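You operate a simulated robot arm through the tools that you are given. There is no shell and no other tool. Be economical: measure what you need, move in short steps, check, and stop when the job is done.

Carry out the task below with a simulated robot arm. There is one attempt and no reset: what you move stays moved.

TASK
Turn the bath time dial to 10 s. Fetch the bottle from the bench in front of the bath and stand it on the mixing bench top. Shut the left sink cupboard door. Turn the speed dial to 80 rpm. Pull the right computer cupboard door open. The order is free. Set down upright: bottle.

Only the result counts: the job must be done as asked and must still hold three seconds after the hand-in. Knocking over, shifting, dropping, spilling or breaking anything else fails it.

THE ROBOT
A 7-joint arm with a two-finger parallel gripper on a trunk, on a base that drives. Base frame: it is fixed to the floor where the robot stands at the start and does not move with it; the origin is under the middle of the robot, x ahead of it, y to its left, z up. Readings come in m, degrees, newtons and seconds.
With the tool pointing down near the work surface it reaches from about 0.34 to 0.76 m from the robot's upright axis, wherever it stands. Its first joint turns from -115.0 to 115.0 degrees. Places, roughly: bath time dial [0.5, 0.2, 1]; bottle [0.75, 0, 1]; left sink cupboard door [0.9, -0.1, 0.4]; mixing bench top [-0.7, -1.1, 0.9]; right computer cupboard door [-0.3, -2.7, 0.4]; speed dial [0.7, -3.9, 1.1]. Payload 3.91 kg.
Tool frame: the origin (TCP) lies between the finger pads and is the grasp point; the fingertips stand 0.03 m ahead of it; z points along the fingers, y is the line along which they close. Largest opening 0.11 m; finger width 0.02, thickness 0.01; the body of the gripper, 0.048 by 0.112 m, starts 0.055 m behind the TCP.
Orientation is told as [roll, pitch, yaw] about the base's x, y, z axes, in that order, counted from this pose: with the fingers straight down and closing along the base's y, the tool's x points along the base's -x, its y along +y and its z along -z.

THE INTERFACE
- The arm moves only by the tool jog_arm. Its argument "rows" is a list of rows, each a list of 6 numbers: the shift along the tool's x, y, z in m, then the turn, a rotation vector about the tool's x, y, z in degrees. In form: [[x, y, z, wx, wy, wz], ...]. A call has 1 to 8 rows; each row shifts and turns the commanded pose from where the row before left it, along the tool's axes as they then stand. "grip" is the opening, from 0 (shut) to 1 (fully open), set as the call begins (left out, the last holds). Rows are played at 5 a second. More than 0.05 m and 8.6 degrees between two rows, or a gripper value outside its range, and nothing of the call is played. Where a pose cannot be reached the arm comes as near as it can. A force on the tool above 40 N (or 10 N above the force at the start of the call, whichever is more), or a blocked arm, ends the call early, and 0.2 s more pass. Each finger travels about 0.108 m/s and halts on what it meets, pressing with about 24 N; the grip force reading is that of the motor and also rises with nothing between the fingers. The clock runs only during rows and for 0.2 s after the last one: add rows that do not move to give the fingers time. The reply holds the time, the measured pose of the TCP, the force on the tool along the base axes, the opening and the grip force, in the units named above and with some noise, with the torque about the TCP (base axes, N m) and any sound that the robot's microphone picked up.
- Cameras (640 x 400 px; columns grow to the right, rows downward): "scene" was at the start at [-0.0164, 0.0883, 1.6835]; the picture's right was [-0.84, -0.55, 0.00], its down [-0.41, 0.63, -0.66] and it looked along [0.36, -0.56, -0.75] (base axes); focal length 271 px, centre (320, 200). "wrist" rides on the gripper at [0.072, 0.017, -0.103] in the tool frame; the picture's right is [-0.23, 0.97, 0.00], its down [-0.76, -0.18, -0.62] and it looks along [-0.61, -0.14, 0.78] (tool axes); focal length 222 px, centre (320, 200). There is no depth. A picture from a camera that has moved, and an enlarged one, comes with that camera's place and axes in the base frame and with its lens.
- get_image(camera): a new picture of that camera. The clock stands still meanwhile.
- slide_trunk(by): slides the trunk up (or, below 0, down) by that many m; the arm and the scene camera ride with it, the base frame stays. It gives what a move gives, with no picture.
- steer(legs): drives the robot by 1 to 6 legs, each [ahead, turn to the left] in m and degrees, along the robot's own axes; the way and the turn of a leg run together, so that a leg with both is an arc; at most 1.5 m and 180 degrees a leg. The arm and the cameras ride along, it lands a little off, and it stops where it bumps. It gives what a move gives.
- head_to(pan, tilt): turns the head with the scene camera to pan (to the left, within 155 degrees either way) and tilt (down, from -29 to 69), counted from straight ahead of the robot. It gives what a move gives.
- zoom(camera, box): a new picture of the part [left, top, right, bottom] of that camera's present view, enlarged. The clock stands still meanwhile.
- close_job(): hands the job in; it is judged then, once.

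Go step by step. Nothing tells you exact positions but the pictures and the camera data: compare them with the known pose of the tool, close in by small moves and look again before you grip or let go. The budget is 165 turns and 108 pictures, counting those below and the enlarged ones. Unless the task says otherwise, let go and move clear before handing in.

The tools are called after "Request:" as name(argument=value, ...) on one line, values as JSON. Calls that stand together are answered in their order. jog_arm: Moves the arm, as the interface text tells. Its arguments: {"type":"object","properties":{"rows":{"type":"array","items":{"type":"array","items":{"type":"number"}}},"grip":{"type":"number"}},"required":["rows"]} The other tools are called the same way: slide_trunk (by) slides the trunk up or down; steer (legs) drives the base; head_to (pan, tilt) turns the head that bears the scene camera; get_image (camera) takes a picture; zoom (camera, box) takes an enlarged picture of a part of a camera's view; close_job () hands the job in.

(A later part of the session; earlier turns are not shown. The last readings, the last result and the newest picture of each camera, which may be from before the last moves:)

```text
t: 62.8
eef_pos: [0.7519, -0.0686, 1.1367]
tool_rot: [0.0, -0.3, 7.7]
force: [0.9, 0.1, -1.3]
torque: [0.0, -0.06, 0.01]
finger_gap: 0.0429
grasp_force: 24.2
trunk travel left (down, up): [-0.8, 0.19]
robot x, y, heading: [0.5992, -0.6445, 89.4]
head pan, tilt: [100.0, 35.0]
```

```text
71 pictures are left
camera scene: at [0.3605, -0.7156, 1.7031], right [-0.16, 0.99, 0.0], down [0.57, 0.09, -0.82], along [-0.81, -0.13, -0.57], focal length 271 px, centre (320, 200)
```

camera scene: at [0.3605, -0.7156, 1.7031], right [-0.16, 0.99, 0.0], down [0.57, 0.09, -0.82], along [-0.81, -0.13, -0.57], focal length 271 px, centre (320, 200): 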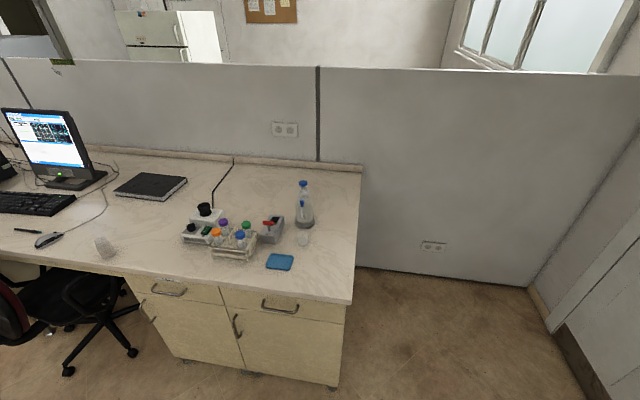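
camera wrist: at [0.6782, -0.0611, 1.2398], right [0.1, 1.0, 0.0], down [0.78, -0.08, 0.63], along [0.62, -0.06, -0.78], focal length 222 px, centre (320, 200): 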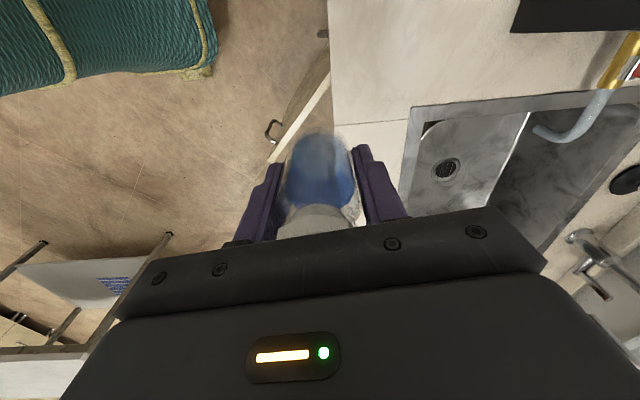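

The bottle is held. The mixing bench has a free spot near its front-right end at about (−0.34, −0.83), between the blue pad and the bench end. I drive there.

Request:
steer(legs=[[0, 125], [0.36, 0], [0, -34.3]])

Request:
head_to(pan=15, tilt=50)

Request:
get_image(camera="scene")

Request:
get_image(camera="wrist")

```text
t: 72.0
eef_pos: [-0.272, -0.7112, 1.1359]
tool_rot: [0.0, -0.2, 98.8]
force: [0.4, -0.9, -0.2]
torque: [0.02, 0.01, 0.01]
finger_gap: 0.0428
grasp_force: 24.1
trunk travel left (down, up): [-0.8, 0.19]
robot x, y, heading: [0.3025, -0.8512, -180.0]
head pan, tilt: [100.0, 35.0]
```

```text
t: 73.5
eef_pos: [-0.2733, -0.7124, 1.1364]
tool_rot: [-0.1, -0.2, 98.9]
force: [-0.5, 0.4, -0.4]
torque: [0.02, 0.01, 0.04]
finger_gap: 0.043
grasp_force: 24.2
trunk travel left (down, up): [-0.8, 0.19]
robot x, y, heading: [0.3058, -0.8508, -179.5]
head pan, tilt: [15.0, 50.0]
```

```text
70 pictures are left
camera scene: at [0.2934, -1.0227, 1.6814], right [-0.27, 0.96, 0.0], down [0.74, 0.2, -0.64], along [-0.62, -0.17, -0.77], focal length 271 px, centre (320, 200)
```

scene: 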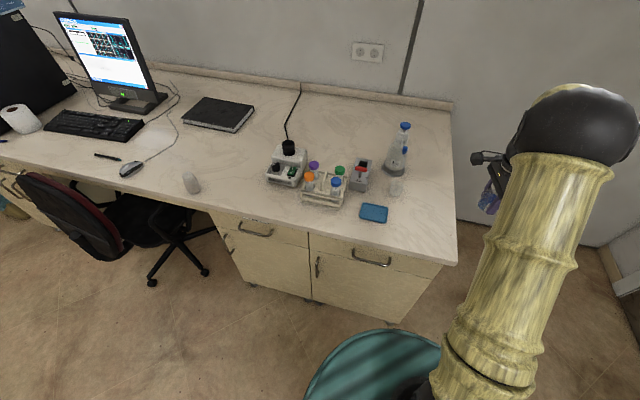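

```text
69 pictures are left
camera wrist: at [-0.2777, -0.7838, 1.239], right [-1.0, 0.08, 0.0], down [0.06, 0.78, 0.63], along [0.05, 0.62, -0.78], focal length 222 px, centre (320, 200)
```

wrist: 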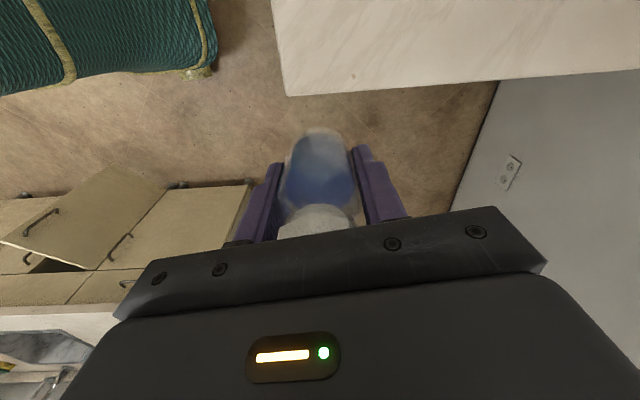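

Bench corner ≈ (−0.22, −0.71), pad ≈ (−0.35, −0.995). I move the bottle above (−0.34, −0.82) and check.

Request:
jog_arm(rows=[[0.0321, 0.0276, 0, 0, 0, 0], [0.0321, 0.0276, 0, 0, 0, 0], [0.0321, 0.0276, 0, 0, 0, 0], [0, 0, 0.04, 0, 0, 0], [0, 0, 0.04, 0, 0, 0], [0, 0, 0.04, 0, 0, 0], [0, 0, 0, 0, 0, 0]])

Request:
get_image(camera="scene")

Request:
get_image(camera="wrist")

```text
t: 75.1
eef_pos: [-0.3387, -0.8176, 1.0156]
tool_rot: [0.0, -0.2, 98.8]
force: [-0.3, 0.1, -0.6]
torque: [0.03, 0.01, 0.03]
finger_gap: 0.043
grasp_force: 24.0
trunk travel left (down, up): [-0.8, 0.19]
robot x, y, heading: [0.3052, -0.8503, -179.6]
head pan, tilt: [15.0, 50.0]
```

```text
68 pictures are left
camera scene: at [0.2939, -1.0229, 1.6814], right [-0.27, 0.96, 0.0], down [0.74, 0.2, -0.64], along [-0.62, -0.17, -0.77], focal length 271 px, centre (320, 200)
```

scene: 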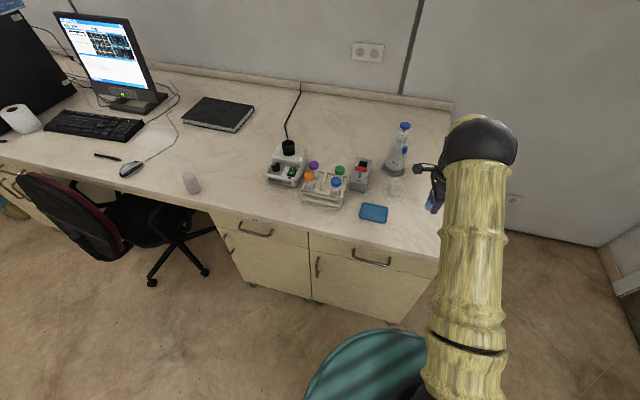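

```text
67 pictures are left
camera wrist: at [-0.3443, -0.8916, 1.1176], right [-1.0, 0.08, 0.0], down [0.06, 0.78, 0.63], along [0.05, 0.62, -0.78], focal length 222 px, centre (320, 200)
```

wrist: 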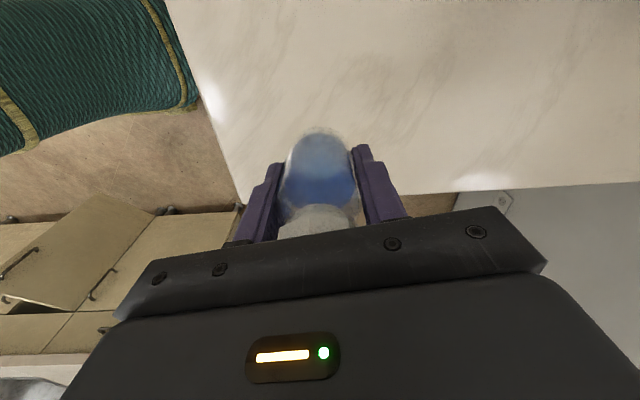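

Position is clear over the bench. Lowering gently.

Request:
jog_arm(rows=[[0, 0, 0.035, 0, 0, 0], [0, 0, 0.03, 0, 0, 0], [0, 0, 0.015, 0, 0, 0], [0, 0, 0.01, 0, 0, 0], [0, 0, 0, 0, 0, 0]])

Request:
jog_arm(rows=[[0, 0, 0.003, 0, 0, 0], [0, 0, 0.003, 0, 0, 0], [0, 0, 0, 0, 0, 0]])

```text
t: 76.3
eef_pos: [-0.3399, -0.8182, 0.9244]
tool_rot: [-0.1, -0.1, 98.8]
force: [-0.1, 0.5, -0.9]
torque: [0.01, 0.0, 0.0]
finger_gap: 0.0433
grasp_force: 23.7
trunk travel left (down, up): [-0.8, 0.19]
robot x, y, heading: [0.3095, -0.8486, -179.5]
head pan, tilt: [15.0, 50.0]
```

```text
t: 77.1
eef_pos: [-0.3399, -0.8189, 0.9192]
tool_rot: [-0.1, -0.1, 98.8]
force: [0.1, -0.1, -1.2]
torque: [-0.04, -0.02, 0.01]
finger_gap: 0.0425
grasp_force: 23.2
trunk travel left (down, up): [-0.8, 0.19]
robot x, y, heading: [0.307, -0.8542, -179.6]
head pan, tilt: [15.0, 50.0]
```

Request:
jog_arm(rows=[[0, 0, 0.002, 0, 0, 0], [0, 0, 0.002, 0, 0, 0], [0, 0, 0, 0, 0, 0]])

Request:
get_image(camera="wrist")

```text
t: 77.9
eef_pos: [-0.3401, -0.8177, 0.9185]
tool_rot: [0.2, -0.3, 98.7]
force: [-1.8, -1.4, 14.5]
torque: [-0.02, 0.07, 0.01]
finger_gap: 0.0428
grasp_force: 24.1
trunk travel left (down, up): [-0.8, 0.19]
robot x, y, heading: [0.3044, -0.8532, -179.5]
head pan, tilt: [15.0, 50.0]
```

```text
66 pictures are left
camera wrist: at [-0.344, -0.8915, 1.0203], right [-1.0, 0.08, 0.01], down [0.06, 0.78, 0.63], along [0.04, 0.62, -0.78], focal length 222 px, centre (320, 200)
```

wrist: 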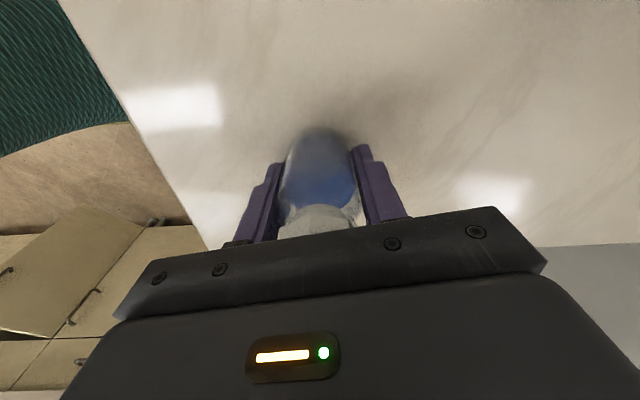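

Contact (≈15 N up) at the same height as the pick-up, so the bottle stands on the bench. Opening and rising.

Request:
jog_arm(rows=[[0, 0, -0.0015, 0, 0, 0], [0, 0, 0, 0, 0, 0], [0, 0, 0, 0, 0, 0], [0, 0, 0, 0, 0, 0]], grip=0.8)

Request:
jog_arm(rows=[[0, 0, -0.02, 0, 0, 0], [0, 0, -0.03, 0, 0, 0], [0, 0, -0.045, 0, 0, 0], [0, 0, -0.045, 0, 0, 0], [0, 0, -0.045, 0, 0, 0], [0, 0, -0.045, 0, 0, 0]])

Request:
get_image(camera="wrist")

```text
t: 78.9
eef_pos: [-0.3386, -0.8179, 0.9166]
tool_rot: [0.0, -0.4, 98.7]
force: [-1.4, 0.9, 5.6]
torque: [0.01, -0.02, 0.0]
finger_gap: 0.0879
grasp_force: 0.1
trunk travel left (down, up): [-0.8, 0.19]
robot x, y, heading: [0.308, -0.8521, -179.6]
head pan, tilt: [15.0, 50.0]
```

```text
t: 80.3
eef_pos: [-0.3382, -0.8185, 1.1481]
tool_rot: [0.0, -0.2, 98.8]
force: [1.0, -0.3, -0.7]
torque: [-0.01, 0.03, -0.01]
finger_gap: 0.088
grasp_force: 0.0
trunk travel left (down, up): [-0.8, 0.19]
robot x, y, heading: [0.3096, -0.853, -179.6]
head pan, tilt: [15.0, 50.0]
```

```text
65 pictures are left
camera wrist: at [-0.3428, -0.8918, 1.2508], right [-1.0, 0.08, 0.0], down [0.06, 0.78, 0.63], along [0.05, 0.62, -0.78], focal length 222 px, centre (320, 200)
```

wrist: 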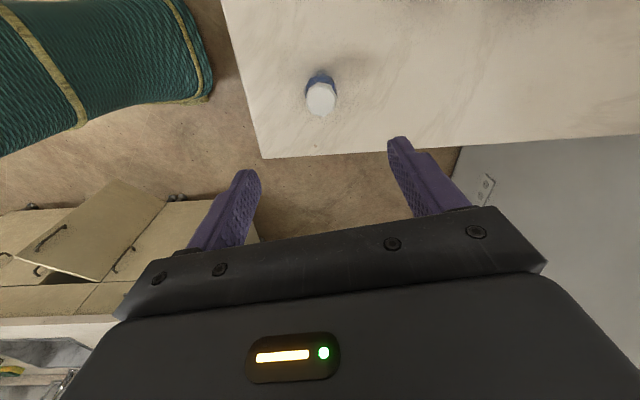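

The bottle stands upright on the mixing bench. Next the sink door: hinge ≈ (0.75, −0.03), free end ≈ (0.97, −0.23), top ≈ 0.69. I tuck the arm a little, drive to about (0.9, −0.85) and face +y.

Request:
jog_arm(rows=[[0.006, -0.04, 0, 0, 0, 0], [0.006, -0.04, 0, 0, 0, 0], [0.006, -0.04, 0, 0, 0, 0]], grip=0)

Request:
steer(legs=[[0, -180], [0.58, 0], [0, 89.6]])

Request:
head_to(pan=15, tilt=50)

Request:
get_image(camera="scene")

```text
t: 81.1
eef_pos: [-0.2168, -0.8179, 1.1475]
tool_rot: [0.1, -0.2, 98.8]
force: [0.0, 0.7, 0.3]
torque: [-0.01, 0.03, 0.02]
finger_gap: 0.0
grasp_force: 24.3
trunk travel left (down, up): [-0.8, 0.19]
robot x, y, heading: [0.3064, -0.8498, -179.6]
head pan, tilt: [15.0, 50.0]
```

```text
t: 95.6
eef_pos: [0.9339, -0.3226, 1.147]
tool_rot: [0.0, -0.2, 8.0]
force: [-0.6, -0.6, 0.3]
torque: [0.0, -0.01, -0.01]
finger_gap: 0.0
grasp_force: 23.6
trunk travel left (down, up): [-0.8, 0.19]
robot x, y, heading: [0.8963, -0.845, 90.0]
head pan, tilt: [15.0, 50.0]
```

```text
t: 96.2
eef_pos: [0.9325, -0.3216, 1.1458]
tool_rot: [0.0, -0.2, 8.1]
force: [0.4, -0.2, 0.2]
torque: [0.0, -0.03, 0.0]
finger_gap: 0.0001
grasp_force: 24.2
trunk travel left (down, up): [-0.8, 0.19]
robot x, y, heading: [0.8969, -0.8448, 89.7]
head pan, tilt: [15.0, 50.0]
```

```text
64 pictures are left
camera scene: at [0.7237, -0.8291, 1.6814], right [0.97, 0.25, 0.0], down [0.2, -0.74, -0.64], along [-0.16, 0.62, -0.77], focal length 271 px, centre (320, 200)
```

scene: 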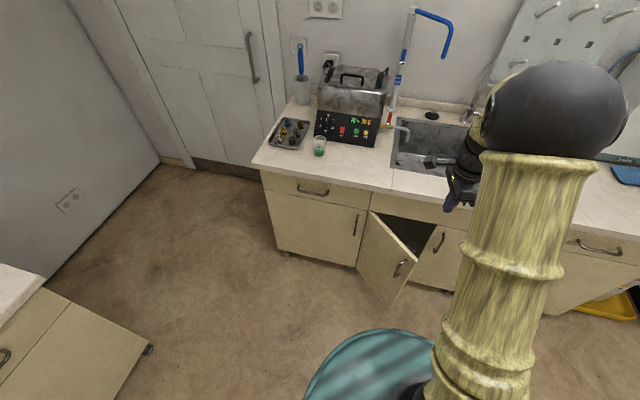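

Door geometry is confirmed (free end ≈ (0.98, −0.226), handle ≈ (0.92, −0.24) high up). I pull back 8 cm, lower the trunk 0.70 m, then point the closed fingers forward.

Request:
jog_arm(rows=[[0.006, -0.04, 0, 0, 0, 0], [0.006, -0.04, 0, 0, 0, 0], [0, 0, 0, 0, 0, 0]])

Request:
slide_trunk(by=-0.7)

Request:
get_image(camera="scene")

```text
t: 97.0
eef_pos: [0.9313, -0.4024, 1.1484]
tool_rot: [0.0, -0.1, 8.3]
force: [0.0, 0.1, 0.5]
torque: [-0.04, 0.02, 0.02]
finger_gap: 0.0
grasp_force: 23.8
trunk travel left (down, up): [-0.8, 0.19]
robot x, y, heading: [0.8954, -0.844, 89.8]
head pan, tilt: [15.0, 50.0]
```

```text
refused: -0.7 is not a number from -0.4 to 0.4
```

```text
63 pictures are left
camera scene: at [0.7237, -0.8285, 1.6813], right [0.97, 0.25, 0.0], down [0.2, -0.74, -0.64], along [-0.16, 0.62, -0.77], focal length 271 px, centre (320, 200)
```

scene: 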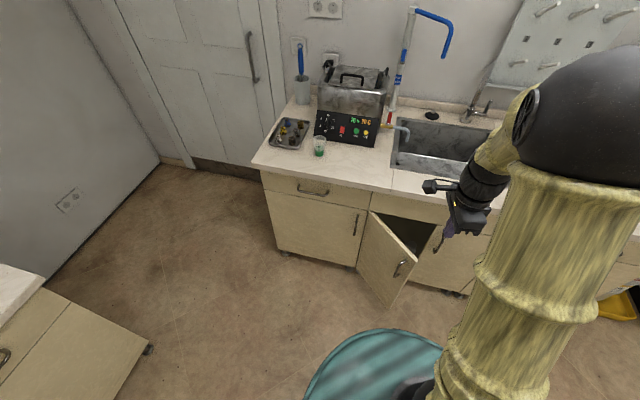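

The limit is 0.4 m per slide, so I'll lower in two steps.

Request:
slide_trunk(by=-0.35)

Request:
slide_trunk(by=-0.3)

Request:
jog_arm(rows=[[0, 0, 0, -8.5, 0, 0], [0, 0, 0, -8.5, 0, 0], [0, 0, 0, -8.5, 0, 0], [0, 0, 0, -8.5, 0, 0], [0, 0, 0, -8.5, 0, 0], [0, 0, 0, -8.5, 0, 0], [0, 0, 0, -8.5, 0, 0], [0, 0, 0, -8.5, 0, 0]])

Request:
get_image(camera="scene")

Request:
get_image(camera="wrist")

```text
t: 100.4
eef_pos: [0.9317, -0.4027, 0.7985]
tool_rot: [0.0, -0.1, 8.1]
force: [0.0, 0.4, 0.1]
torque: [0.04, -0.01, 0.02]
finger_gap: 0.0
grasp_force: 23.7
trunk travel left (down, up): [-0.45, 0.54]
robot x, y, heading: [0.8947, -0.843, 89.8]
head pan, tilt: [15.0, 50.0]
```

```text
t: 103.4
eef_pos: [0.9313, -0.4036, 0.4987]
tool_rot: [0.0, -0.2, 8.1]
force: [-0.1, -1.0, 0.0]
torque: [-0.02, -0.02, -0.01]
finger_gap: 0.0
grasp_force: 24.3
trunk travel left (down, up): [-0.15, 0.84]
robot x, y, heading: [0.8961, -0.8456, 89.8]
head pan, tilt: [15.0, 50.0]
```

```text
t: 105.2
eef_pos: [0.949, -0.334, 0.5047]
tool_rot: [64.1, -0.2, 8.5]
force: [-0.4, 0.0, 0.3]
torque: [-0.02, -0.03, -0.01]
finger_gap: 0.0001
grasp_force: 23.8
out of reach, approached as far as the arm can: row 4, 5, 6, 7, 8
trunk travel left (down, up): [-0.15, 0.84]
robot x, y, heading: [0.8953, -0.848, 89.8]
head pan, tilt: [15.0, 50.0]
```

```text
62 pictures are left
camera scene: at [0.7236, -0.8295, 1.0314], right [0.97, 0.25, 0.0], down [0.2, -0.74, -0.64], along [-0.16, 0.62, -0.77], focal length 271 px, centre (320, 200)
```

scene: 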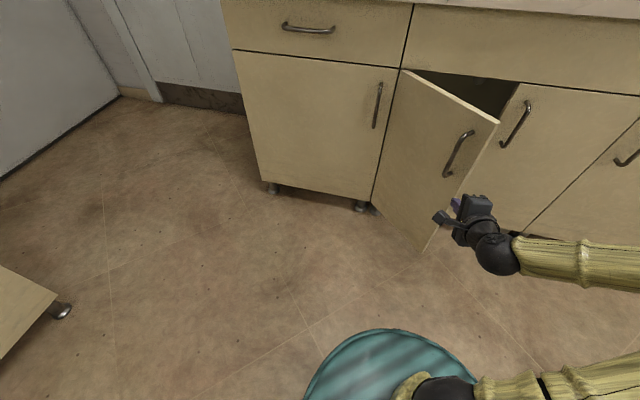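

```text
61 pictures are left
camera wrist: at [0.8903, -0.4276, 0.5638], right [0.16, 0.46, 0.88], down [0.85, -0.52, 0.12], along [0.51, 0.72, -0.47], focal length 222 px, centre (320, 200)
```

wrist: 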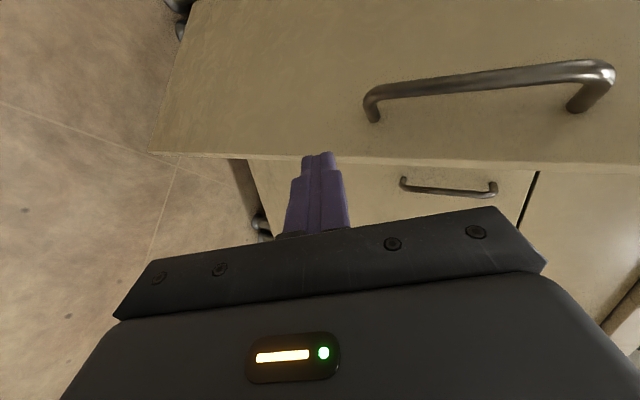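

Fingers point at the door. I shift 5 cm left (away from the handle), drive 0.12 m ahead, then push in +y.

Request:
jog_arm(rows=[[0.04, 0.003, 0.006, 0, 0, 0], [0.01, 0, 0, 0, 0, 0]])

Request:
steer(legs=[[0.12, 0]])

Request:
get_image(camera="scene")

```text
t: 105.8
eef_pos: [0.9, -0.3248, 0.5055]
tool_rot: [63.8, -0.2, 8.5]
force: [0.0, -0.2, 1.4]
torque: [0.0, -0.01, 0.02]
finger_gap: 0.0
grasp_force: 23.9
out of reach, approached as far as the arm can: row 1
trunk travel left (down, up): [-0.15, 0.84]
robot x, y, heading: [0.8943, -0.8435, 89.6]
head pan, tilt: [15.0, 50.0]
```

```text
t: 107.1
eef_pos: [0.9016, -0.2166, 0.5036]
tool_rot: [63.7, -0.1, 7.9]
force: [-0.6, 0.5, -0.2]
torque: [-0.01, 0.03, 0.01]
finger_gap: 0.0
grasp_force: 23.6
trunk travel left (down, up): [-0.15, 0.84]
robot x, y, heading: [0.8982, -0.7371, 90.0]
head pan, tilt: [15.0, 50.0]
stopped in leg 1: the force on the tool passed its limit (the readings are from after the stop); the commanded pose is now the measured one
```

```text
60 pictures are left
camera scene: at [0.7242, -0.7197, 1.0314], right [0.97, 0.26, 0.0], down [0.2, -0.74, -0.64], along [-0.17, 0.62, -0.77], focal length 271 px, centre (320, 200)
```

scene: 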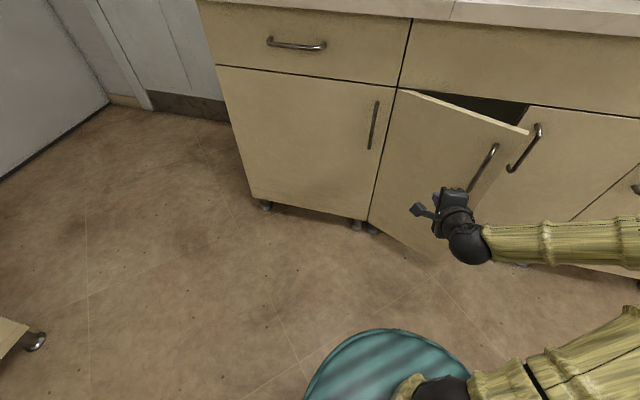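

Contact made and the door has begun to swing. Pushing on with the arm.

Request:
jog_arm(rows=[[-0.0045, 0.013, 0.0267, 0, 0, 0], [-0.0045, 0.013, 0.0267, 0, 0, 0], [-0.0045, 0.013, 0.0267, 0, 0, 0], [-0.0045, 0.013, 0.0267, 0, 0, 0]])

Request:
get_image(camera="scene")

```text
t: 108.1
eef_pos: [0.9063, -0.0967, 0.504]
tool_rot: [63.8, -0.2, 8.0]
force: [-0.5, 0.6, 0.4]
torque: [0.0, 0.02, -0.01]
finger_gap: 0.0
grasp_force: 24.4
trunk travel left (down, up): [-0.15, 0.84]
robot x, y, heading: [0.8938, -0.7373, 89.9]
head pan, tilt: [15.0, 50.0]
```

```text
59 pictures are left
camera scene: at [0.7242, -0.7197, 1.0314], right [0.97, 0.26, 0.0], down [0.2, -0.74, -0.64], along [-0.17, 0.62, -0.77], focal length 271 px, centre (320, 200)
```

scene: 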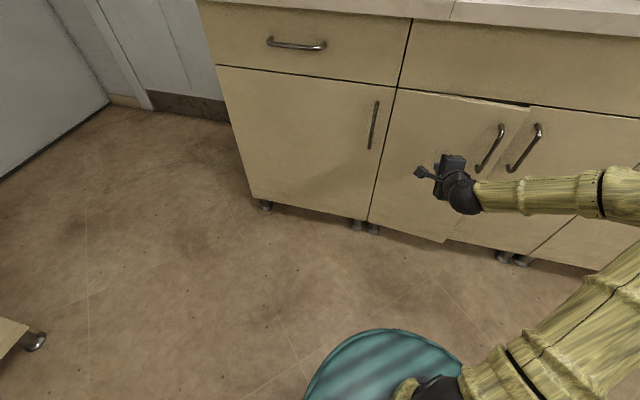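

Nearly shut. A little more push until it seats.

Request:
jog_arm(rows=[[-0.003, 0.0087, 0.0178, 0, 0, 0], [-0.003, 0.0087, 0.0178, 0, 0, 0], [-0.0015, 0.0043, 0.0089, 0, 0, 0], [0, 0, 0, 0, 0, 0]])

Request:
zoom(camera="scene", box=[360, 60, 580, 260])

```text
t: 108.7
eef_pos: [0.9074, -0.0629, 0.5034]
tool_rot: [63.5, -0.1, 8.0]
force: [2.6, -15.4, 7.0]
torque: [0.2, -0.05, -0.18]
finger_gap: 0.0
grasp_force: 24.2
trunk travel left (down, up): [-0.15, 0.84]
robot x, y, heading: [0.8987, -0.7388, 89.9]
head pan, tilt: [15.0, 50.0]
stopped in row 3: the force on the tool passed its limit (the readings are from after the stop); the commanded pose is now the measured one
```

```text
2.00 times, centred on (470, 160) of scene
camera zoom: at [0.7242, -0.7213, 1.0316], right [0.97, 0.26, 0.0], down [0.2, -0.74, -0.64], along [-0.17, 0.62, -0.77], focal length 542 px, centre (20, 280)
```

zoom: 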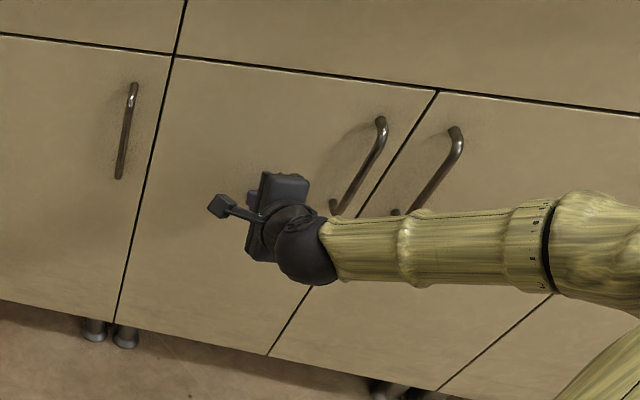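

The door is flush. I back the robot away, raise the trunk, and recheck the door.

Request:
steer(legs=[[-0.35, 0]])

Request:
slide_trunk(by=0.4)

Request:
slide_trunk(by=0.25)

Request:
get_image(camera="scene")

Request:
head_to(pan=130, tilt=35)

Request:
get_image(camera="scene")

```text
t: 111.0
eef_pos: [0.9051, -0.411, 0.5024]
tool_rot: [63.3, 0.0, 8.0]
force: [-0.3, 0.3, -0.2]
torque: [0.0, 0.01, 0.03]
finger_gap: 0.0
grasp_force: 24.1
trunk travel left (down, up): [-0.15, 0.84]
robot x, y, heading: [0.8964, -1.0835, 89.9]
head pan, tilt: [15.0, 50.0]
```

```text
t: 114.8
eef_pos: [0.9051, -0.4122, 0.9025]
tool_rot: [63.3, -0.1, 7.9]
force: [-0.6, 0.3, -0.6]
torque: [0.0, 0.01, -0.02]
finger_gap: 0.0
grasp_force: 23.9
trunk travel left (down, up): [-0.55, 0.44]
robot x, y, heading: [0.8973, -1.0855, 89.7]
head pan, tilt: [15.0, 50.0]
```

```text
t: 117.4
eef_pos: [0.9045, -0.4105, 1.1514]
tool_rot: [63.3, -0.1, 7.8]
force: [-0.4, -1.1, -0.1]
torque: [0.0, 0.0, -0.03]
finger_gap: 0.0
grasp_force: 23.7
trunk travel left (down, up): [-0.8, 0.19]
robot x, y, heading: [0.8965, -1.0856, 89.9]
head pan, tilt: [15.0, 50.0]
```

```text
57 pictures are left
camera scene: at [0.7232, -1.07, 1.6813], right [0.97, 0.26, 0.0], down [0.2, -0.74, -0.64], along [-0.16, 0.62, -0.77], focal length 271 px, centre (320, 200)
```

scene: 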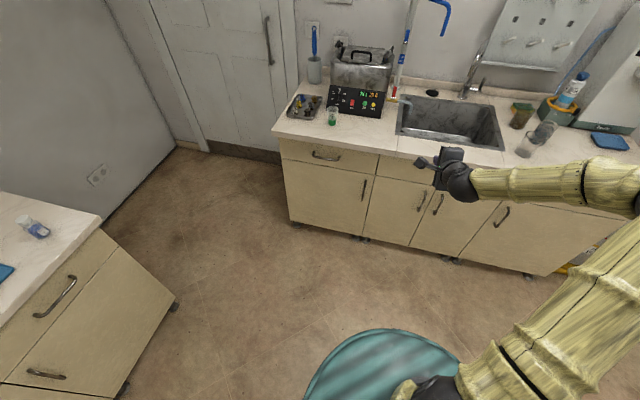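

```text
t: 119.3
eef_pos: [0.9053, -0.412, 1.1509]
tool_rot: [63.4, -0.2, 8.0]
force: [-0.6, -0.1, -0.1]
torque: [0.0, 0.0, 0.0]
finger_gap: 0.0
grasp_force: 24.0
trunk travel left (down, up): [-0.8, 0.19]
robot x, y, heading: [0.896, -1.0851, 90.1]
head pan, tilt: [130.0, 35.0]
```

```text
56 pictures are left
camera scene: at [0.6752, -1.2009, 1.7031], right [-0.64, 0.77, 0.0], down [0.44, 0.37, -0.82], along [-0.63, -0.52, -0.57], focal length 271 px, centre (320, 200)
```

scene: 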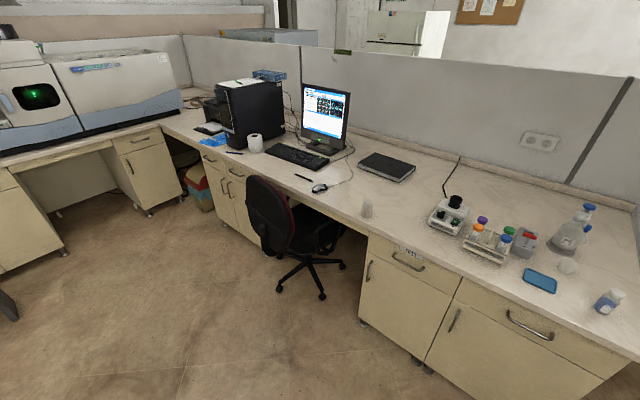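

The sink door stays shut and the bottle stands on the mixing bench. The computer cupboard is left of the chair. I drive to about (0.6, −2.65) and face it.

Request:
steer(legs=[[0, 169], [0.8, 0], [0.79, 0], [0, -79]])

Request:
head_to(pan=10, tilt=45)

Request:
get_image(camera="scene")

```text
t: 137.6
eef_pos: [-0.1899, -2.5864, 1.1519]
tool_rot: [63.4, -0.2, 95.2]
force: [0.3, -0.2, -0.1]
torque: [0.0, 0.01, 0.0]
finger_gap: 0.0
grasp_force: 24.0
trunk travel left (down, up): [-0.8, 0.19]
robot x, y, heading: [0.4854, -2.6316, 176.7]
head pan, tilt: [130.0, 35.0]
```

```text
t: 139.6
eef_pos: [-0.1904, -2.5858, 1.1526]
tool_rot: [63.4, 0.0, 95.0]
force: [0.1, 0.0, 0.4]
torque: [0.0, -0.01, 0.01]
finger_gap: 0.0
grasp_force: 23.6
trunk travel left (down, up): [-0.8, 0.19]
robot x, y, heading: [0.4828, -2.6271, 177.0]
head pan, tilt: [10.0, 45.0]
```

```text
55 pictures are left
camera scene: at [0.4545, -2.793, 1.6883], right [-0.12, 0.99, 0.0], down [0.7, 0.09, -0.71], along [-0.7, -0.09, -0.71], focal length 271 px, centre (320, 200)
```

scene: 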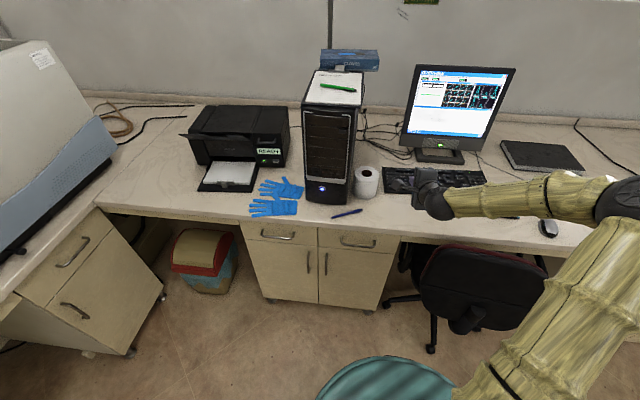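

The cupboard's right door has its handle near (−0.22, −2.85, 0.6) with the hinge at y ≈ −2.55; the chair is right of the hinge. I reposition squarely in front of the handle and roll the gripper so it closes horizontally.

Request:
steer(legs=[[0, -47], [-0.29, 0], [0, 50], [0.1, 0]])

Request:
jog_arm(rows=[[0, 0, 0, 0, 0, 8.5], [0, 0, 0, 0, 0, 8.5], [0, 0, 0, 0, 0, 8.5], [0, 0, 0, 0, 0, 8.5], [0, 0, 0, 0, 0, 8.5], [0, 0, 0, 0, 0, 8.5], [0, 0, 0, 0, 0, 8.5], [0, 0, 0, 0, 0, 8.5]])

Request:
jog_arm(rows=[[0, 0, 0, 0, 0, 8.5], [0, 0, 0, 0, 0, 8.5], [0, 0, 0, 0, 0, 5], [0, 0, 0, 0, 8, 0], [0, 0, 0, 0, 8, 0], [0, 0, 0, 0, 8, 0]], grip=0.7)

Request:
get_image(camera="scene")

```text
t: 146.8
eef_pos: [-0.1052, -2.8603, 1.1517]
tool_rot: [63.2, 0.0, 99.5]
force: [0.2, -0.7, 0.6]
torque: [-0.01, 0.0, 0.04]
finger_gap: 0.0
grasp_force: 23.7
trunk travel left (down, up): [-0.8, 0.19]
robot x, y, heading: [0.5704, -2.8531, -178.8]
head pan, tilt: [10.0, 45.0]
```

```text
t: 148.6
eef_pos: [-0.1043, -2.8578, 1.1521]
tool_rot: [36.7, 56.1, 51.2]
force: [0.5, -0.6, 0.2]
torque: [0.0, -0.02, 0.03]
finger_gap: 0.0
grasp_force: 23.7
trunk travel left (down, up): [-0.8, 0.19]
robot x, y, heading: [0.5685, -2.8504, -178.7]
head pan, tilt: [10.0, 45.0]
```

```text
t: 150.0
eef_pos: [-0.1039, -2.8576, 1.1533]
tool_rot: [0.6, 87.5, 10.1]
force: [0.6, 0.6, 0.1]
torque: [0.02, -0.02, -0.03]
finger_gap: 0.0772
grasp_force: 0.1
trunk travel left (down, up): [-0.8, 0.19]
robot x, y, heading: [0.5676, -2.8506, -178.8]
head pan, tilt: [10.0, 45.0]
```

```text
54 pictures are left
camera scene: at [0.5546, -3.0162, 1.6884], right [-0.2, 0.98, 0.0], down [0.69, 0.14, -0.71], along [-0.69, -0.14, -0.71], focal length 271 px, centre (320, 200)
```

scene: 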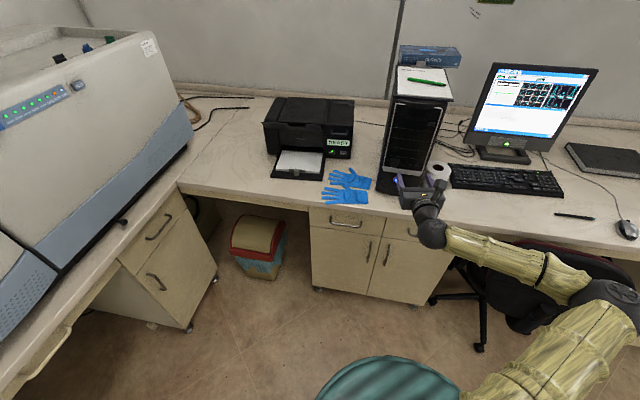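

Tool is horizontal, pointing at the cupboard. Handle re-triangulates to (−0.22, −2.846, 0.60). Lowering the trunk by 0.55 m in front of it.

Request:
slide_trunk(by=-0.4)

Request:
slide_trunk(by=-0.15)

Request:
get_image(camera="wrist")

Request:
get_image(camera="scene")

```text
t: 153.8
eef_pos: [-0.1043, -2.859, 0.7521]
tool_rot: [1.6, 87.3, 11.1]
force: [-0.7, 0.2, 0.8]
torque: [0.02, -0.01, 0.0]
finger_gap: 0.0769
grasp_force: 0.3
trunk travel left (down, up): [-0.4, 0.59]
robot x, y, heading: [0.5693, -2.8519, -178.5]
head pan, tilt: [10.0, 45.0]
```

```text
t: 155.5
eef_pos: [-0.1033, -2.8595, 0.6027]
tool_rot: [1.5, 87.3, 11.0]
force: [0.1, 0.1, 0.8]
torque: [0.01, 0.01, 0.0]
finger_gap: 0.0772
grasp_force: 0.1
trunk travel left (down, up): [-0.25, 0.74]
robot x, y, heading: [0.572, -2.8522, -178.9]
head pan, tilt: [10.0, 45.0]
```

```text
53 pictures are left
camera wrist: at [-0.0074, -2.8242, 0.6787], right [-0.15, 0.96, -0.23], down [0.68, -0.07, -0.73], along [-0.72, -0.26, -0.64], focal length 222 px, centre (320, 200)
```

wrist: 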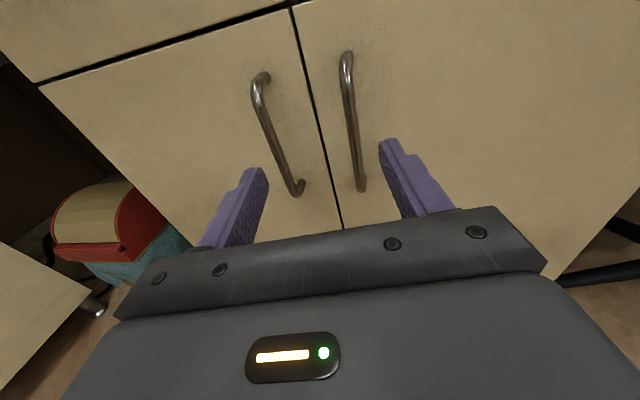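

```text
52 pictures are left
camera scene: at [0.5551, -3.0166, 1.1383], right [-0.2, 0.98, 0.0], down [0.69, 0.14, -0.71], along [-0.69, -0.14, -0.71], focal length 271 px, centre (320, 200)
```

scene: 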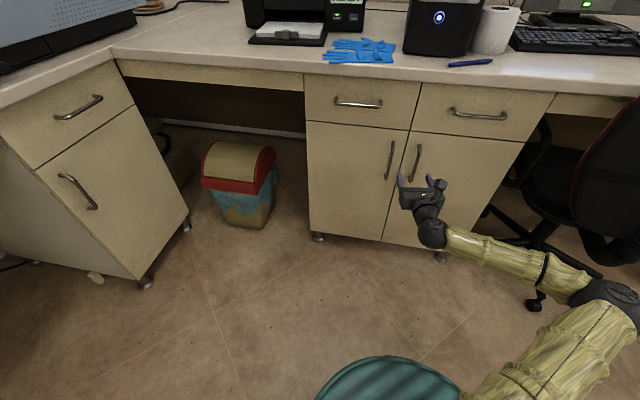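

The right handle is at (−0.22, −2.848), z 0.51–0.64. I narrow the fingers, centre on it and advance partway.

Request:
jog_arm(rows=[[-0.008, 0.029, 0, 0, 0, 0], [0, 0, 0.03, 0, 0, 0], [0, 0, 0.03, 0, 0, 0], [0, 0, 0, 0, 0, 0]], grip=0.5)

Request:
get_image(camera="wrist")

```text
t: 156.5
eef_pos: [-0.1689, -2.8412, 0.5917]
tool_rot: [1.5, 87.4, 11.0]
force: [0.5, -0.6, -0.1]
torque: [-0.02, 0.01, -0.02]
finger_gap: 0.0551
grasp_force: 0.1
trunk travel left (down, up): [-0.25, 0.74]
robot x, y, heading: [0.5733, -2.8515, -178.4]
head pan, tilt: [10.0, 45.0]
```

```text
51 pictures are left
camera wrist: at [-0.0719, -2.8057, 0.668], right [-0.15, 0.96, -0.23], down [0.68, -0.07, -0.73], along [-0.72, -0.26, -0.64], focal length 222 px, centre (320, 200)
```

wrist: 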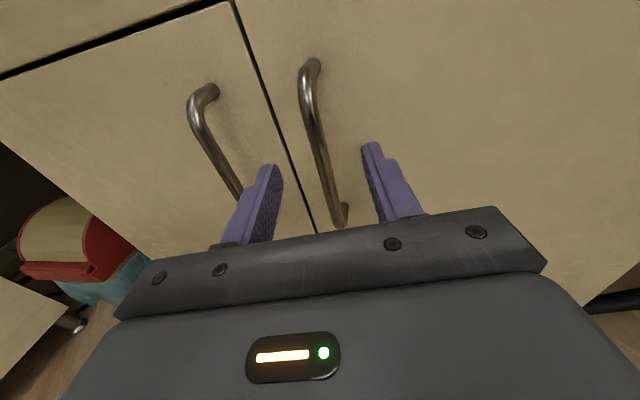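

The handle sits between the fingers. Advancing further.

Request:
jog_arm(rows=[[0, 0, 0.02, 0, 0, 0], [0, 0, 0.015, 0, 0, 0], [0, 0, 0, 0, 0, 0]])

Request:
get_image(camera="wrist")

```text
t: 157.3
eef_pos: [-0.202, -2.8473, 0.5906]
tool_rot: [1.1, 87.3, 10.5]
force: [0.3, 0.4, 1.2]
torque: [-0.01, -0.01, 0.01]
finger_gap: 0.055
grasp_force: 0.2
trunk travel left (down, up): [-0.25, 0.74]
robot x, y, heading: [0.565, -2.8479, -178.6]
head pan, tilt: [10.0, 45.0]
```

```text
50 pictures are left
camera wrist: at [-0.106, -2.8129, 0.6666], right [-0.15, 0.96, -0.23], down [0.68, -0.07, -0.73], along [-0.72, -0.26, -0.64], focal length 222 px, centre (320, 200)
```

wrist: 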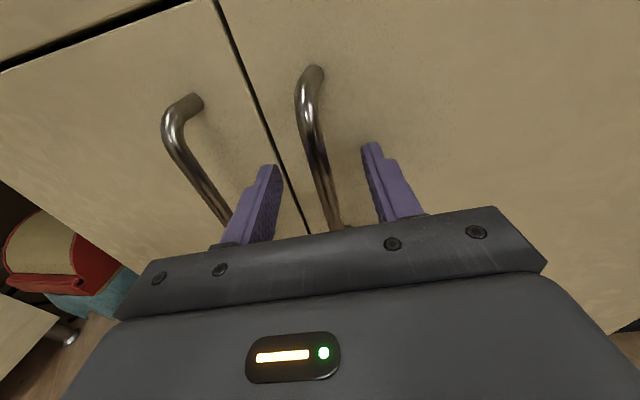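

One more centimetre, then close on the handle.

Request:
jog_arm(rows=[[0, 0, 0.008, 0, 0, 0], [0, 0, 0, 0, 0, 0]])

Request:
jog_arm(rows=[[0, 0, 0, 0, 0, 0], [0, 0, 0, 0, 0, 0], [0, 0, 0, 0, 0, 0]], grip=0)

Request:
get_image(camera="wrist")

```text
t: 157.9
eef_pos: [-0.208, -2.8471, 0.5898]
tool_rot: [1.2, 87.4, 10.7]
force: [0.5, 0.0, 0.7]
torque: [0.02, 0.01, -0.02]
finger_gap: 0.0552
grasp_force: 0.0
trunk travel left (down, up): [-0.25, 0.74]
robot x, y, heading: [0.5684, -2.8528, -178.8]
head pan, tilt: [10.0, 45.0]
```

```text
t: 158.7
eef_pos: [-0.2097, -2.8458, 0.5907]
tool_rot: [1.0, 87.3, 10.3]
force: [-0.9, 9.1, -0.3]
torque: [-0.05, -0.1, -0.06]
finger_gap: 0.0114
grasp_force: 45.2
trunk travel left (down, up): [-0.25, 0.74]
robot x, y, heading: [0.5704, -2.8502, -178.5]
head pan, tilt: [10.0, 45.0]
```

```text
49 pictures are left
camera wrist: at [-0.113, -2.8121, 0.6665], right [-0.15, 0.96, -0.23], down [0.68, -0.07, -0.73], along [-0.72, -0.26, -0.64], focal length 222 px, centre (320, 200)
```

wrist: 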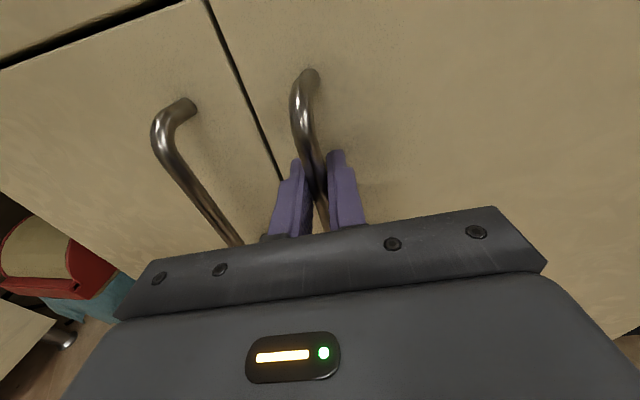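

The handle is gripped (11 mm). Pulling along the door's arc, 20° first.

Request:
jog_arm(rows=[[0, 0, -0.0254, 5, 0, 0], [0, 0, -0.0254, 5, 0, 0], [0, 0, -0.0254, 5, 0, 0], [0, 0, -0.0254, 5, 0, 0]])

Request:
get_image(camera="scene")

```text
t: 159.7
eef_pos: [-0.1137, -2.8184, 0.5899]
tool_rot: [-19.6, 87.0, 9.8]
force: [-6.1, 11.2, -24.9]
torque: [1.05, -0.11, -0.15]
finger_gap: 0.0113
grasp_force: 44.8
trunk travel left (down, up): [-0.25, 0.74]
robot x, y, heading: [0.5743, -2.8518, -178.5]
head pan, tilt: [10.0, 45.0]
```

```text
48 pictures are left
camera scene: at [0.5524, -3.0159, 1.138], right [-0.2, 0.98, 0.0], down [0.7, 0.14, -0.71], along [-0.69, -0.14, -0.71], focal length 271 px, centre (320, 200)
```

scene: 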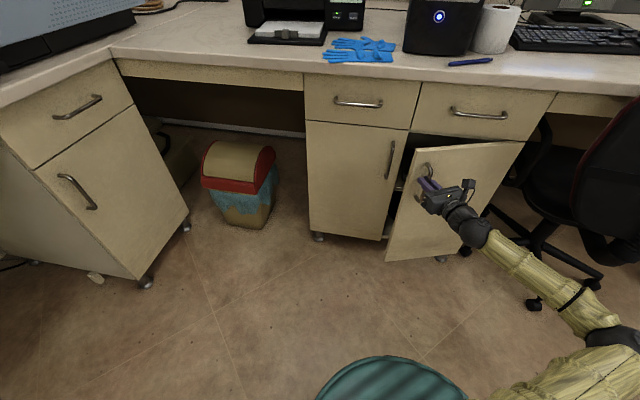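

The door is swinging. Continue 20° more, correcting a slight upward drift.

Request:
jog_arm(rows=[[-0.004, 0, -0.0254, 5, 0, 0], [-0.0015, 0, -0.0254, 5, 0, 0], [-0.0015, 0, -0.0254, 5, 0, 0], [-0.0015, 0, -0.0254, 5, 0, 0]])

Request:
get_image(camera="scene")

```text
t: 160.7
eef_pos: [-0.0303, -2.7571, 0.591]
tool_rot: [-37.8, 87.4, 11.8]
force: [3.0, -2.8, -3.4]
torque: [1.56, -0.12, -0.07]
finger_gap: 0.0116
grasp_force: 45.1
trunk travel left (down, up): [-0.25, 0.74]
robot x, y, heading: [0.5727, -2.8509, -178.6]
head pan, tilt: [10.0, 45.0]
```

```text
47 pictures are left
camera scene: at [0.555, -3.0169, 1.1384], right [-0.2, 0.98, 0.0], down [0.69, 0.14, -0.71], along [-0.69, -0.14, -0.71], focal length 271 px, centre (320, 200)
```

scene: 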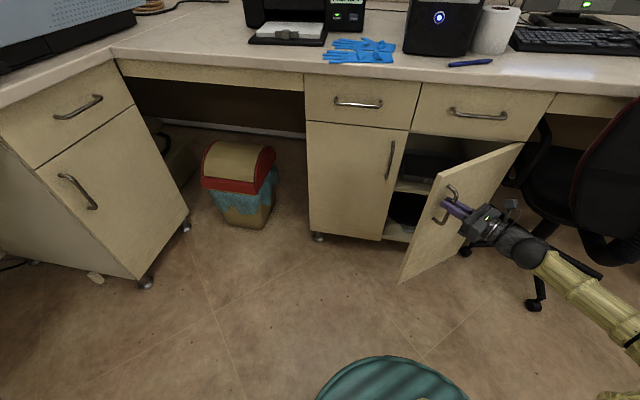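

Door is at ~40°, with the arm nearing the chair side. I release, back off, and swing round to the inside to push it the rest of the way.

Request:
jog_arm(rows=[[0, 0, 0, 0, 0, 0], [0, 0, 0, 0, 0, 0], [0, 0, -0.025, 0, 0, 0], [0, 0, -0.025, 0, 0, 0], [0, -0.038, -0.0325, 0, 0, 0], [0, -0.038, -0.0325, 0, 0, 0]], grip=0.45)

Request:
get_image(camera="scene")

```text
t: 162.1
eef_pos: [0.1001, -2.7175, 0.5935]
tool_rot: [-39.3, 87.3, 10.2]
force: [-0.6, 0.2, 0.1]
torque: [0.01, 0.01, -0.01]
finger_gap: 0.0496
grasp_force: 0.1
trunk travel left (down, up): [-0.25, 0.74]
robot x, y, heading: [0.5708, -2.8522, -178.8]
head pan, tilt: [10.0, 45.0]
```

```text
46 pictures are left
camera scene: at [0.5538, -3.0164, 1.1383], right [-0.2, 0.98, 0.0], down [0.69, 0.14, -0.71], along [-0.69, -0.14, -0.71], focal length 271 px, centre (320, 200)
```

scene: 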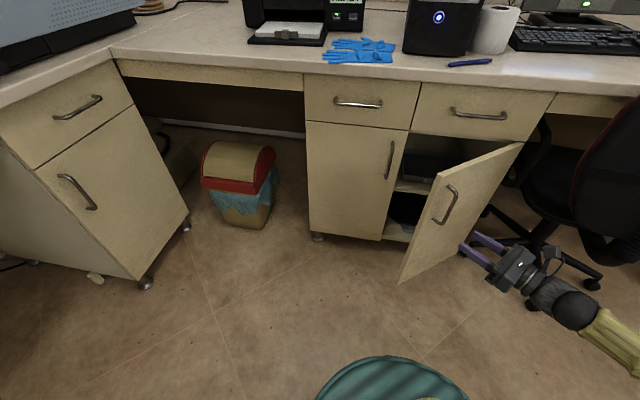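

Clear of the handle. Moving across to the door's inner side and turning the tool back to −x.

Request:
jog_arm(rows=[[0, -0.0285, 0.0335, 0, 0, 0], [0, -0.0285, 0.0335, 0, 0, 0], [0, -0.0285, 0.0335, 0, 0, 0], [0, -0.0285, 0.0335, 0, 0, 0], [0, -0.0285, 0.0335, 0, 0, 0]], grip=0)

Request:
jog_arm(rows=[[0, 0, 0, -8.3, 0, 0], [0, 0, 0, -8.3, 0, 0], [0, 0, 0, -8.3, 0, 0], [0, 0, 0, -8.3, 0, 0], [0, 0, 0, -8.3, 0, 0], [0, 0, 0, -8.3, 0, 0]])

Request:
get_image(camera="scene")

```text
t: 163.3
eef_pos: [0.1018, -2.941, 0.5926]
tool_rot: [-39.0, 87.4, 10.4]
force: [-0.1, -0.4, -0.8]
torque: [0.0, -0.05, 0.04]
finger_gap: 0.0001
grasp_force: 24.3
trunk travel left (down, up): [-0.25, 0.74]
robot x, y, heading: [0.5723, -2.8503, -178.6]
head pan, tilt: [10.0, 45.0]
```

```text
t: 164.1
eef_pos: [0.0534, -2.8972, 0.6022]
tool_rot: [69.3, 79.2, 95.6]
force: [0.2, -0.1, -0.4]
torque: [0.03, 0.01, 0.03]
finger_gap: 0.0
grasp_force: 23.5
out of reach, approached as far as the arm can: row 1, 2, 3
trunk travel left (down, up): [-0.25, 0.74]
robot x, y, heading: [0.5727, -2.8512, -178.8]
head pan, tilt: [10.0, 45.0]
stopped in row 3: the arm was blocked; the commanded pose is now the measured one
```

```text
45 pictures are left
camera scene: at [0.5556, -3.0166, 1.1383], right [-0.2, 0.98, 0.0], down [0.69, 0.14, -0.71], along [-0.69, -0.14, -0.71], focal length 271 px, centre (320, 200)
```

scene: 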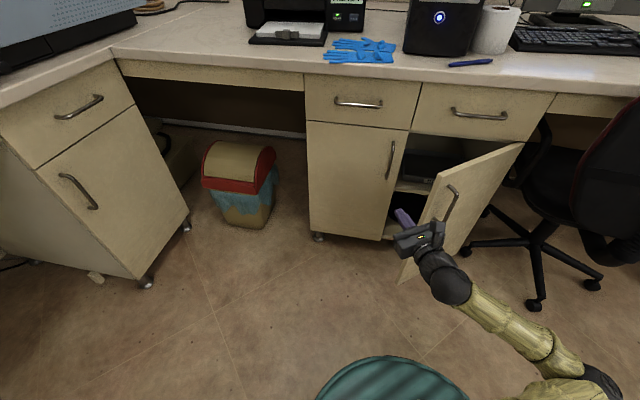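

The tool is partway turned (limited by short reach). I back the base 10 cm, then extend the fingers past the door's edge on its inner side.

Request:
steer(legs=[[-0.1, 0]])

Request:
jog_arm(rows=[[0.001, 0.0089, 0.0403, 0, 0, 0], [0.001, 0.0089, 0.0403, 0, 0, 0], [0.001, 0.0089, 0.0403, 0, 0, 0], [0.001, 0.0089, 0.0403, 0, 0, 0]])

Request:
get_image(camera="scene")

```text
t: 165.2
eef_pos: [0.1539, -2.8949, 0.6037]
tool_rot: [68.8, 79.3, 95.1]
force: [0.1, 0.8, 0.3]
torque: [0.02, 0.0, -0.01]
finger_gap: 0.0
grasp_force: 24.2
trunk travel left (down, up): [-0.25, 0.74]
robot x, y, heading: [0.6727, -2.8462, -178.8]
head pan, tilt: [10.0, 45.0]
```

```text
t: 166.2
eef_pos: [-0.0068, -2.9327, 0.6021]
tool_rot: [68.9, 79.2, 95.2]
force: [0.0, 0.9, 0.5]
torque: [-0.01, 0.01, 0.01]
finger_gap: 0.0
grasp_force: 23.6
trunk travel left (down, up): [-0.25, 0.74]
robot x, y, heading: [0.6734, -2.8446, -178.5]
head pan, tilt: [10.0, 45.0]
```

```text
44 pictures are left
camera scene: at [0.656, -3.0141, 1.1383], right [-0.2, 0.98, 0.0], down [0.69, 0.14, -0.71], along [-0.69, -0.14, -0.71], focal length 271 px, centre (320, 200)
```

scene: 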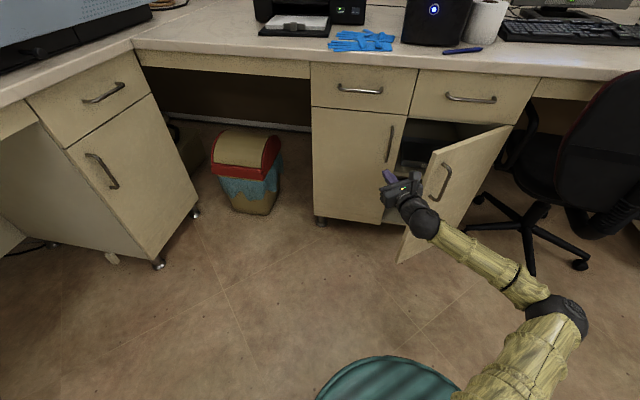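

Now rotating the fingers toward the inner face of the door (hand swings to the −y side).

Request:
jog_arm(rows=[[0, 0, 0, -8.5, 0, 0], [0, 0, 0, -8.5, 0, 0], [0, 0, 0, -8.5, 0, 0], [0, 0, 0, -8.5, 0, 0], [0, 0, 0, -8.5, 0, 0], [0, 0, 0, 0, 0, 0]])

Request:
get_image(camera="scene")

Request:
get_image(camera="wrist")

```text
t: 167.6
eef_pos: [-0.0076, -2.9337, 0.6011]
tool_rot: [111.6, 79.4, 95.3]
force: [-0.5, -0.7, 0.2]
torque: [0.01, 0.02, 0.0]
finger_gap: 0.0001
grasp_force: 24.2
trunk travel left (down, up): [-0.25, 0.74]
robot x, y, heading: [0.6708, -2.848, -178.5]
head pan, tilt: [10.0, 45.0]
```

```text
43 pictures are left
camera scene: at [0.6558, -3.0142, 1.1383], right [-0.2, 0.98, 0.0], down [0.69, 0.14, -0.71], along [-0.69, -0.14, -0.71], focal length 271 px, centre (320, 200)
```

scene: 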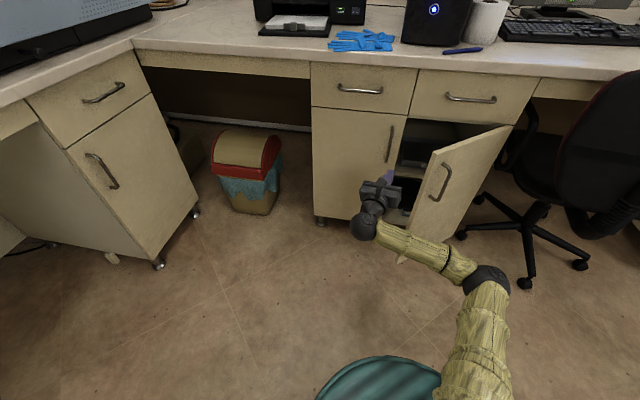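

```text
42 pictures are left
camera wrist: at [0.099, -2.9579, 0.6684], right [0.27, 0.96, -0.05], down [0.53, -0.2, -0.82], along [-0.8, 0.2, -0.57], focal length 222 px, centre (320, 200)
```

wrist: 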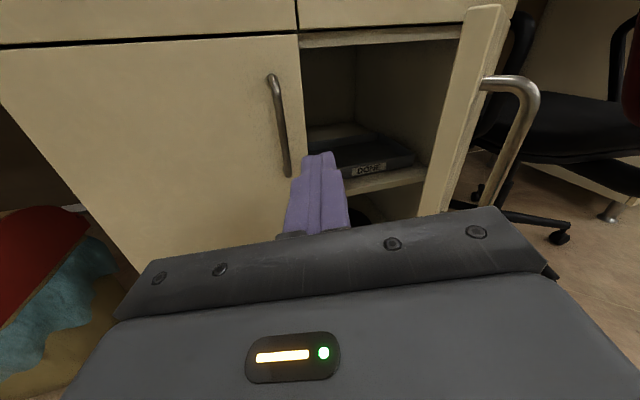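

The inner side is clearly visible and open. Moving in slightly and pushing toward +y.

Request:
jog_arm(rows=[[-0.0023, 0.001, 0.0315, 0, 0, 0], [-0.0023, 0.001, 0.0315, 0, 0, 0], [-0.0055, 0.0283, 0.0082, 0, 0, 0], [-0.0055, 0.0283, 0.0082, 0, 0, 0], [-0.0055, 0.0283, 0.0082, 0, 0, 0], [-0.0055, 0.0283, 0.0082, 0, 0, 0], [-0.0055, 0.0283, 0.0082, 0, 0, 0]])

Request:
get_image(camera="scene")

```text
t: 169.1
eef_pos: [-0.0637, -2.8028, 0.6002]
tool_rot: [110.6, 79.4, 95.9]
force: [0.6, -1.7, -1.1]
torque: [0.01, -0.03, -0.08]
finger_gap: 0.0
grasp_force: 24.0
trunk travel left (down, up): [-0.25, 0.74]
robot x, y, heading: [0.672, -2.8494, -178.6]
head pan, tilt: [10.0, 45.0]
stopped in row 7: the force on the tool passed its limit (the readings are from after the stop); the commanded pose is now the measured one
```

```text
41 pictures are left
camera scene: at [0.6561, -3.0144, 1.1382], right [-0.2, 0.98, 0.0], down [0.69, 0.14, -0.71], along [-0.69, -0.14, -0.71], focal length 271 px, centre (320, 200)
```

scene: 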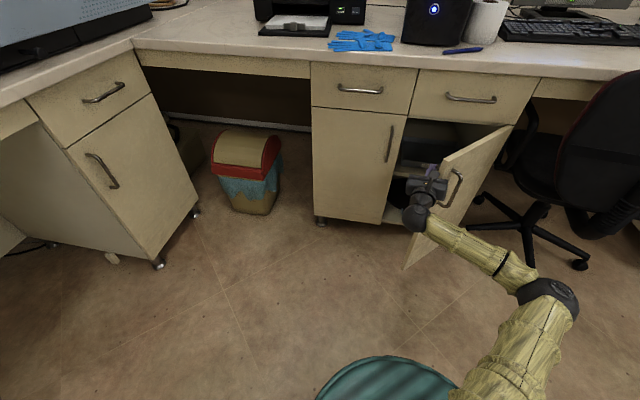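

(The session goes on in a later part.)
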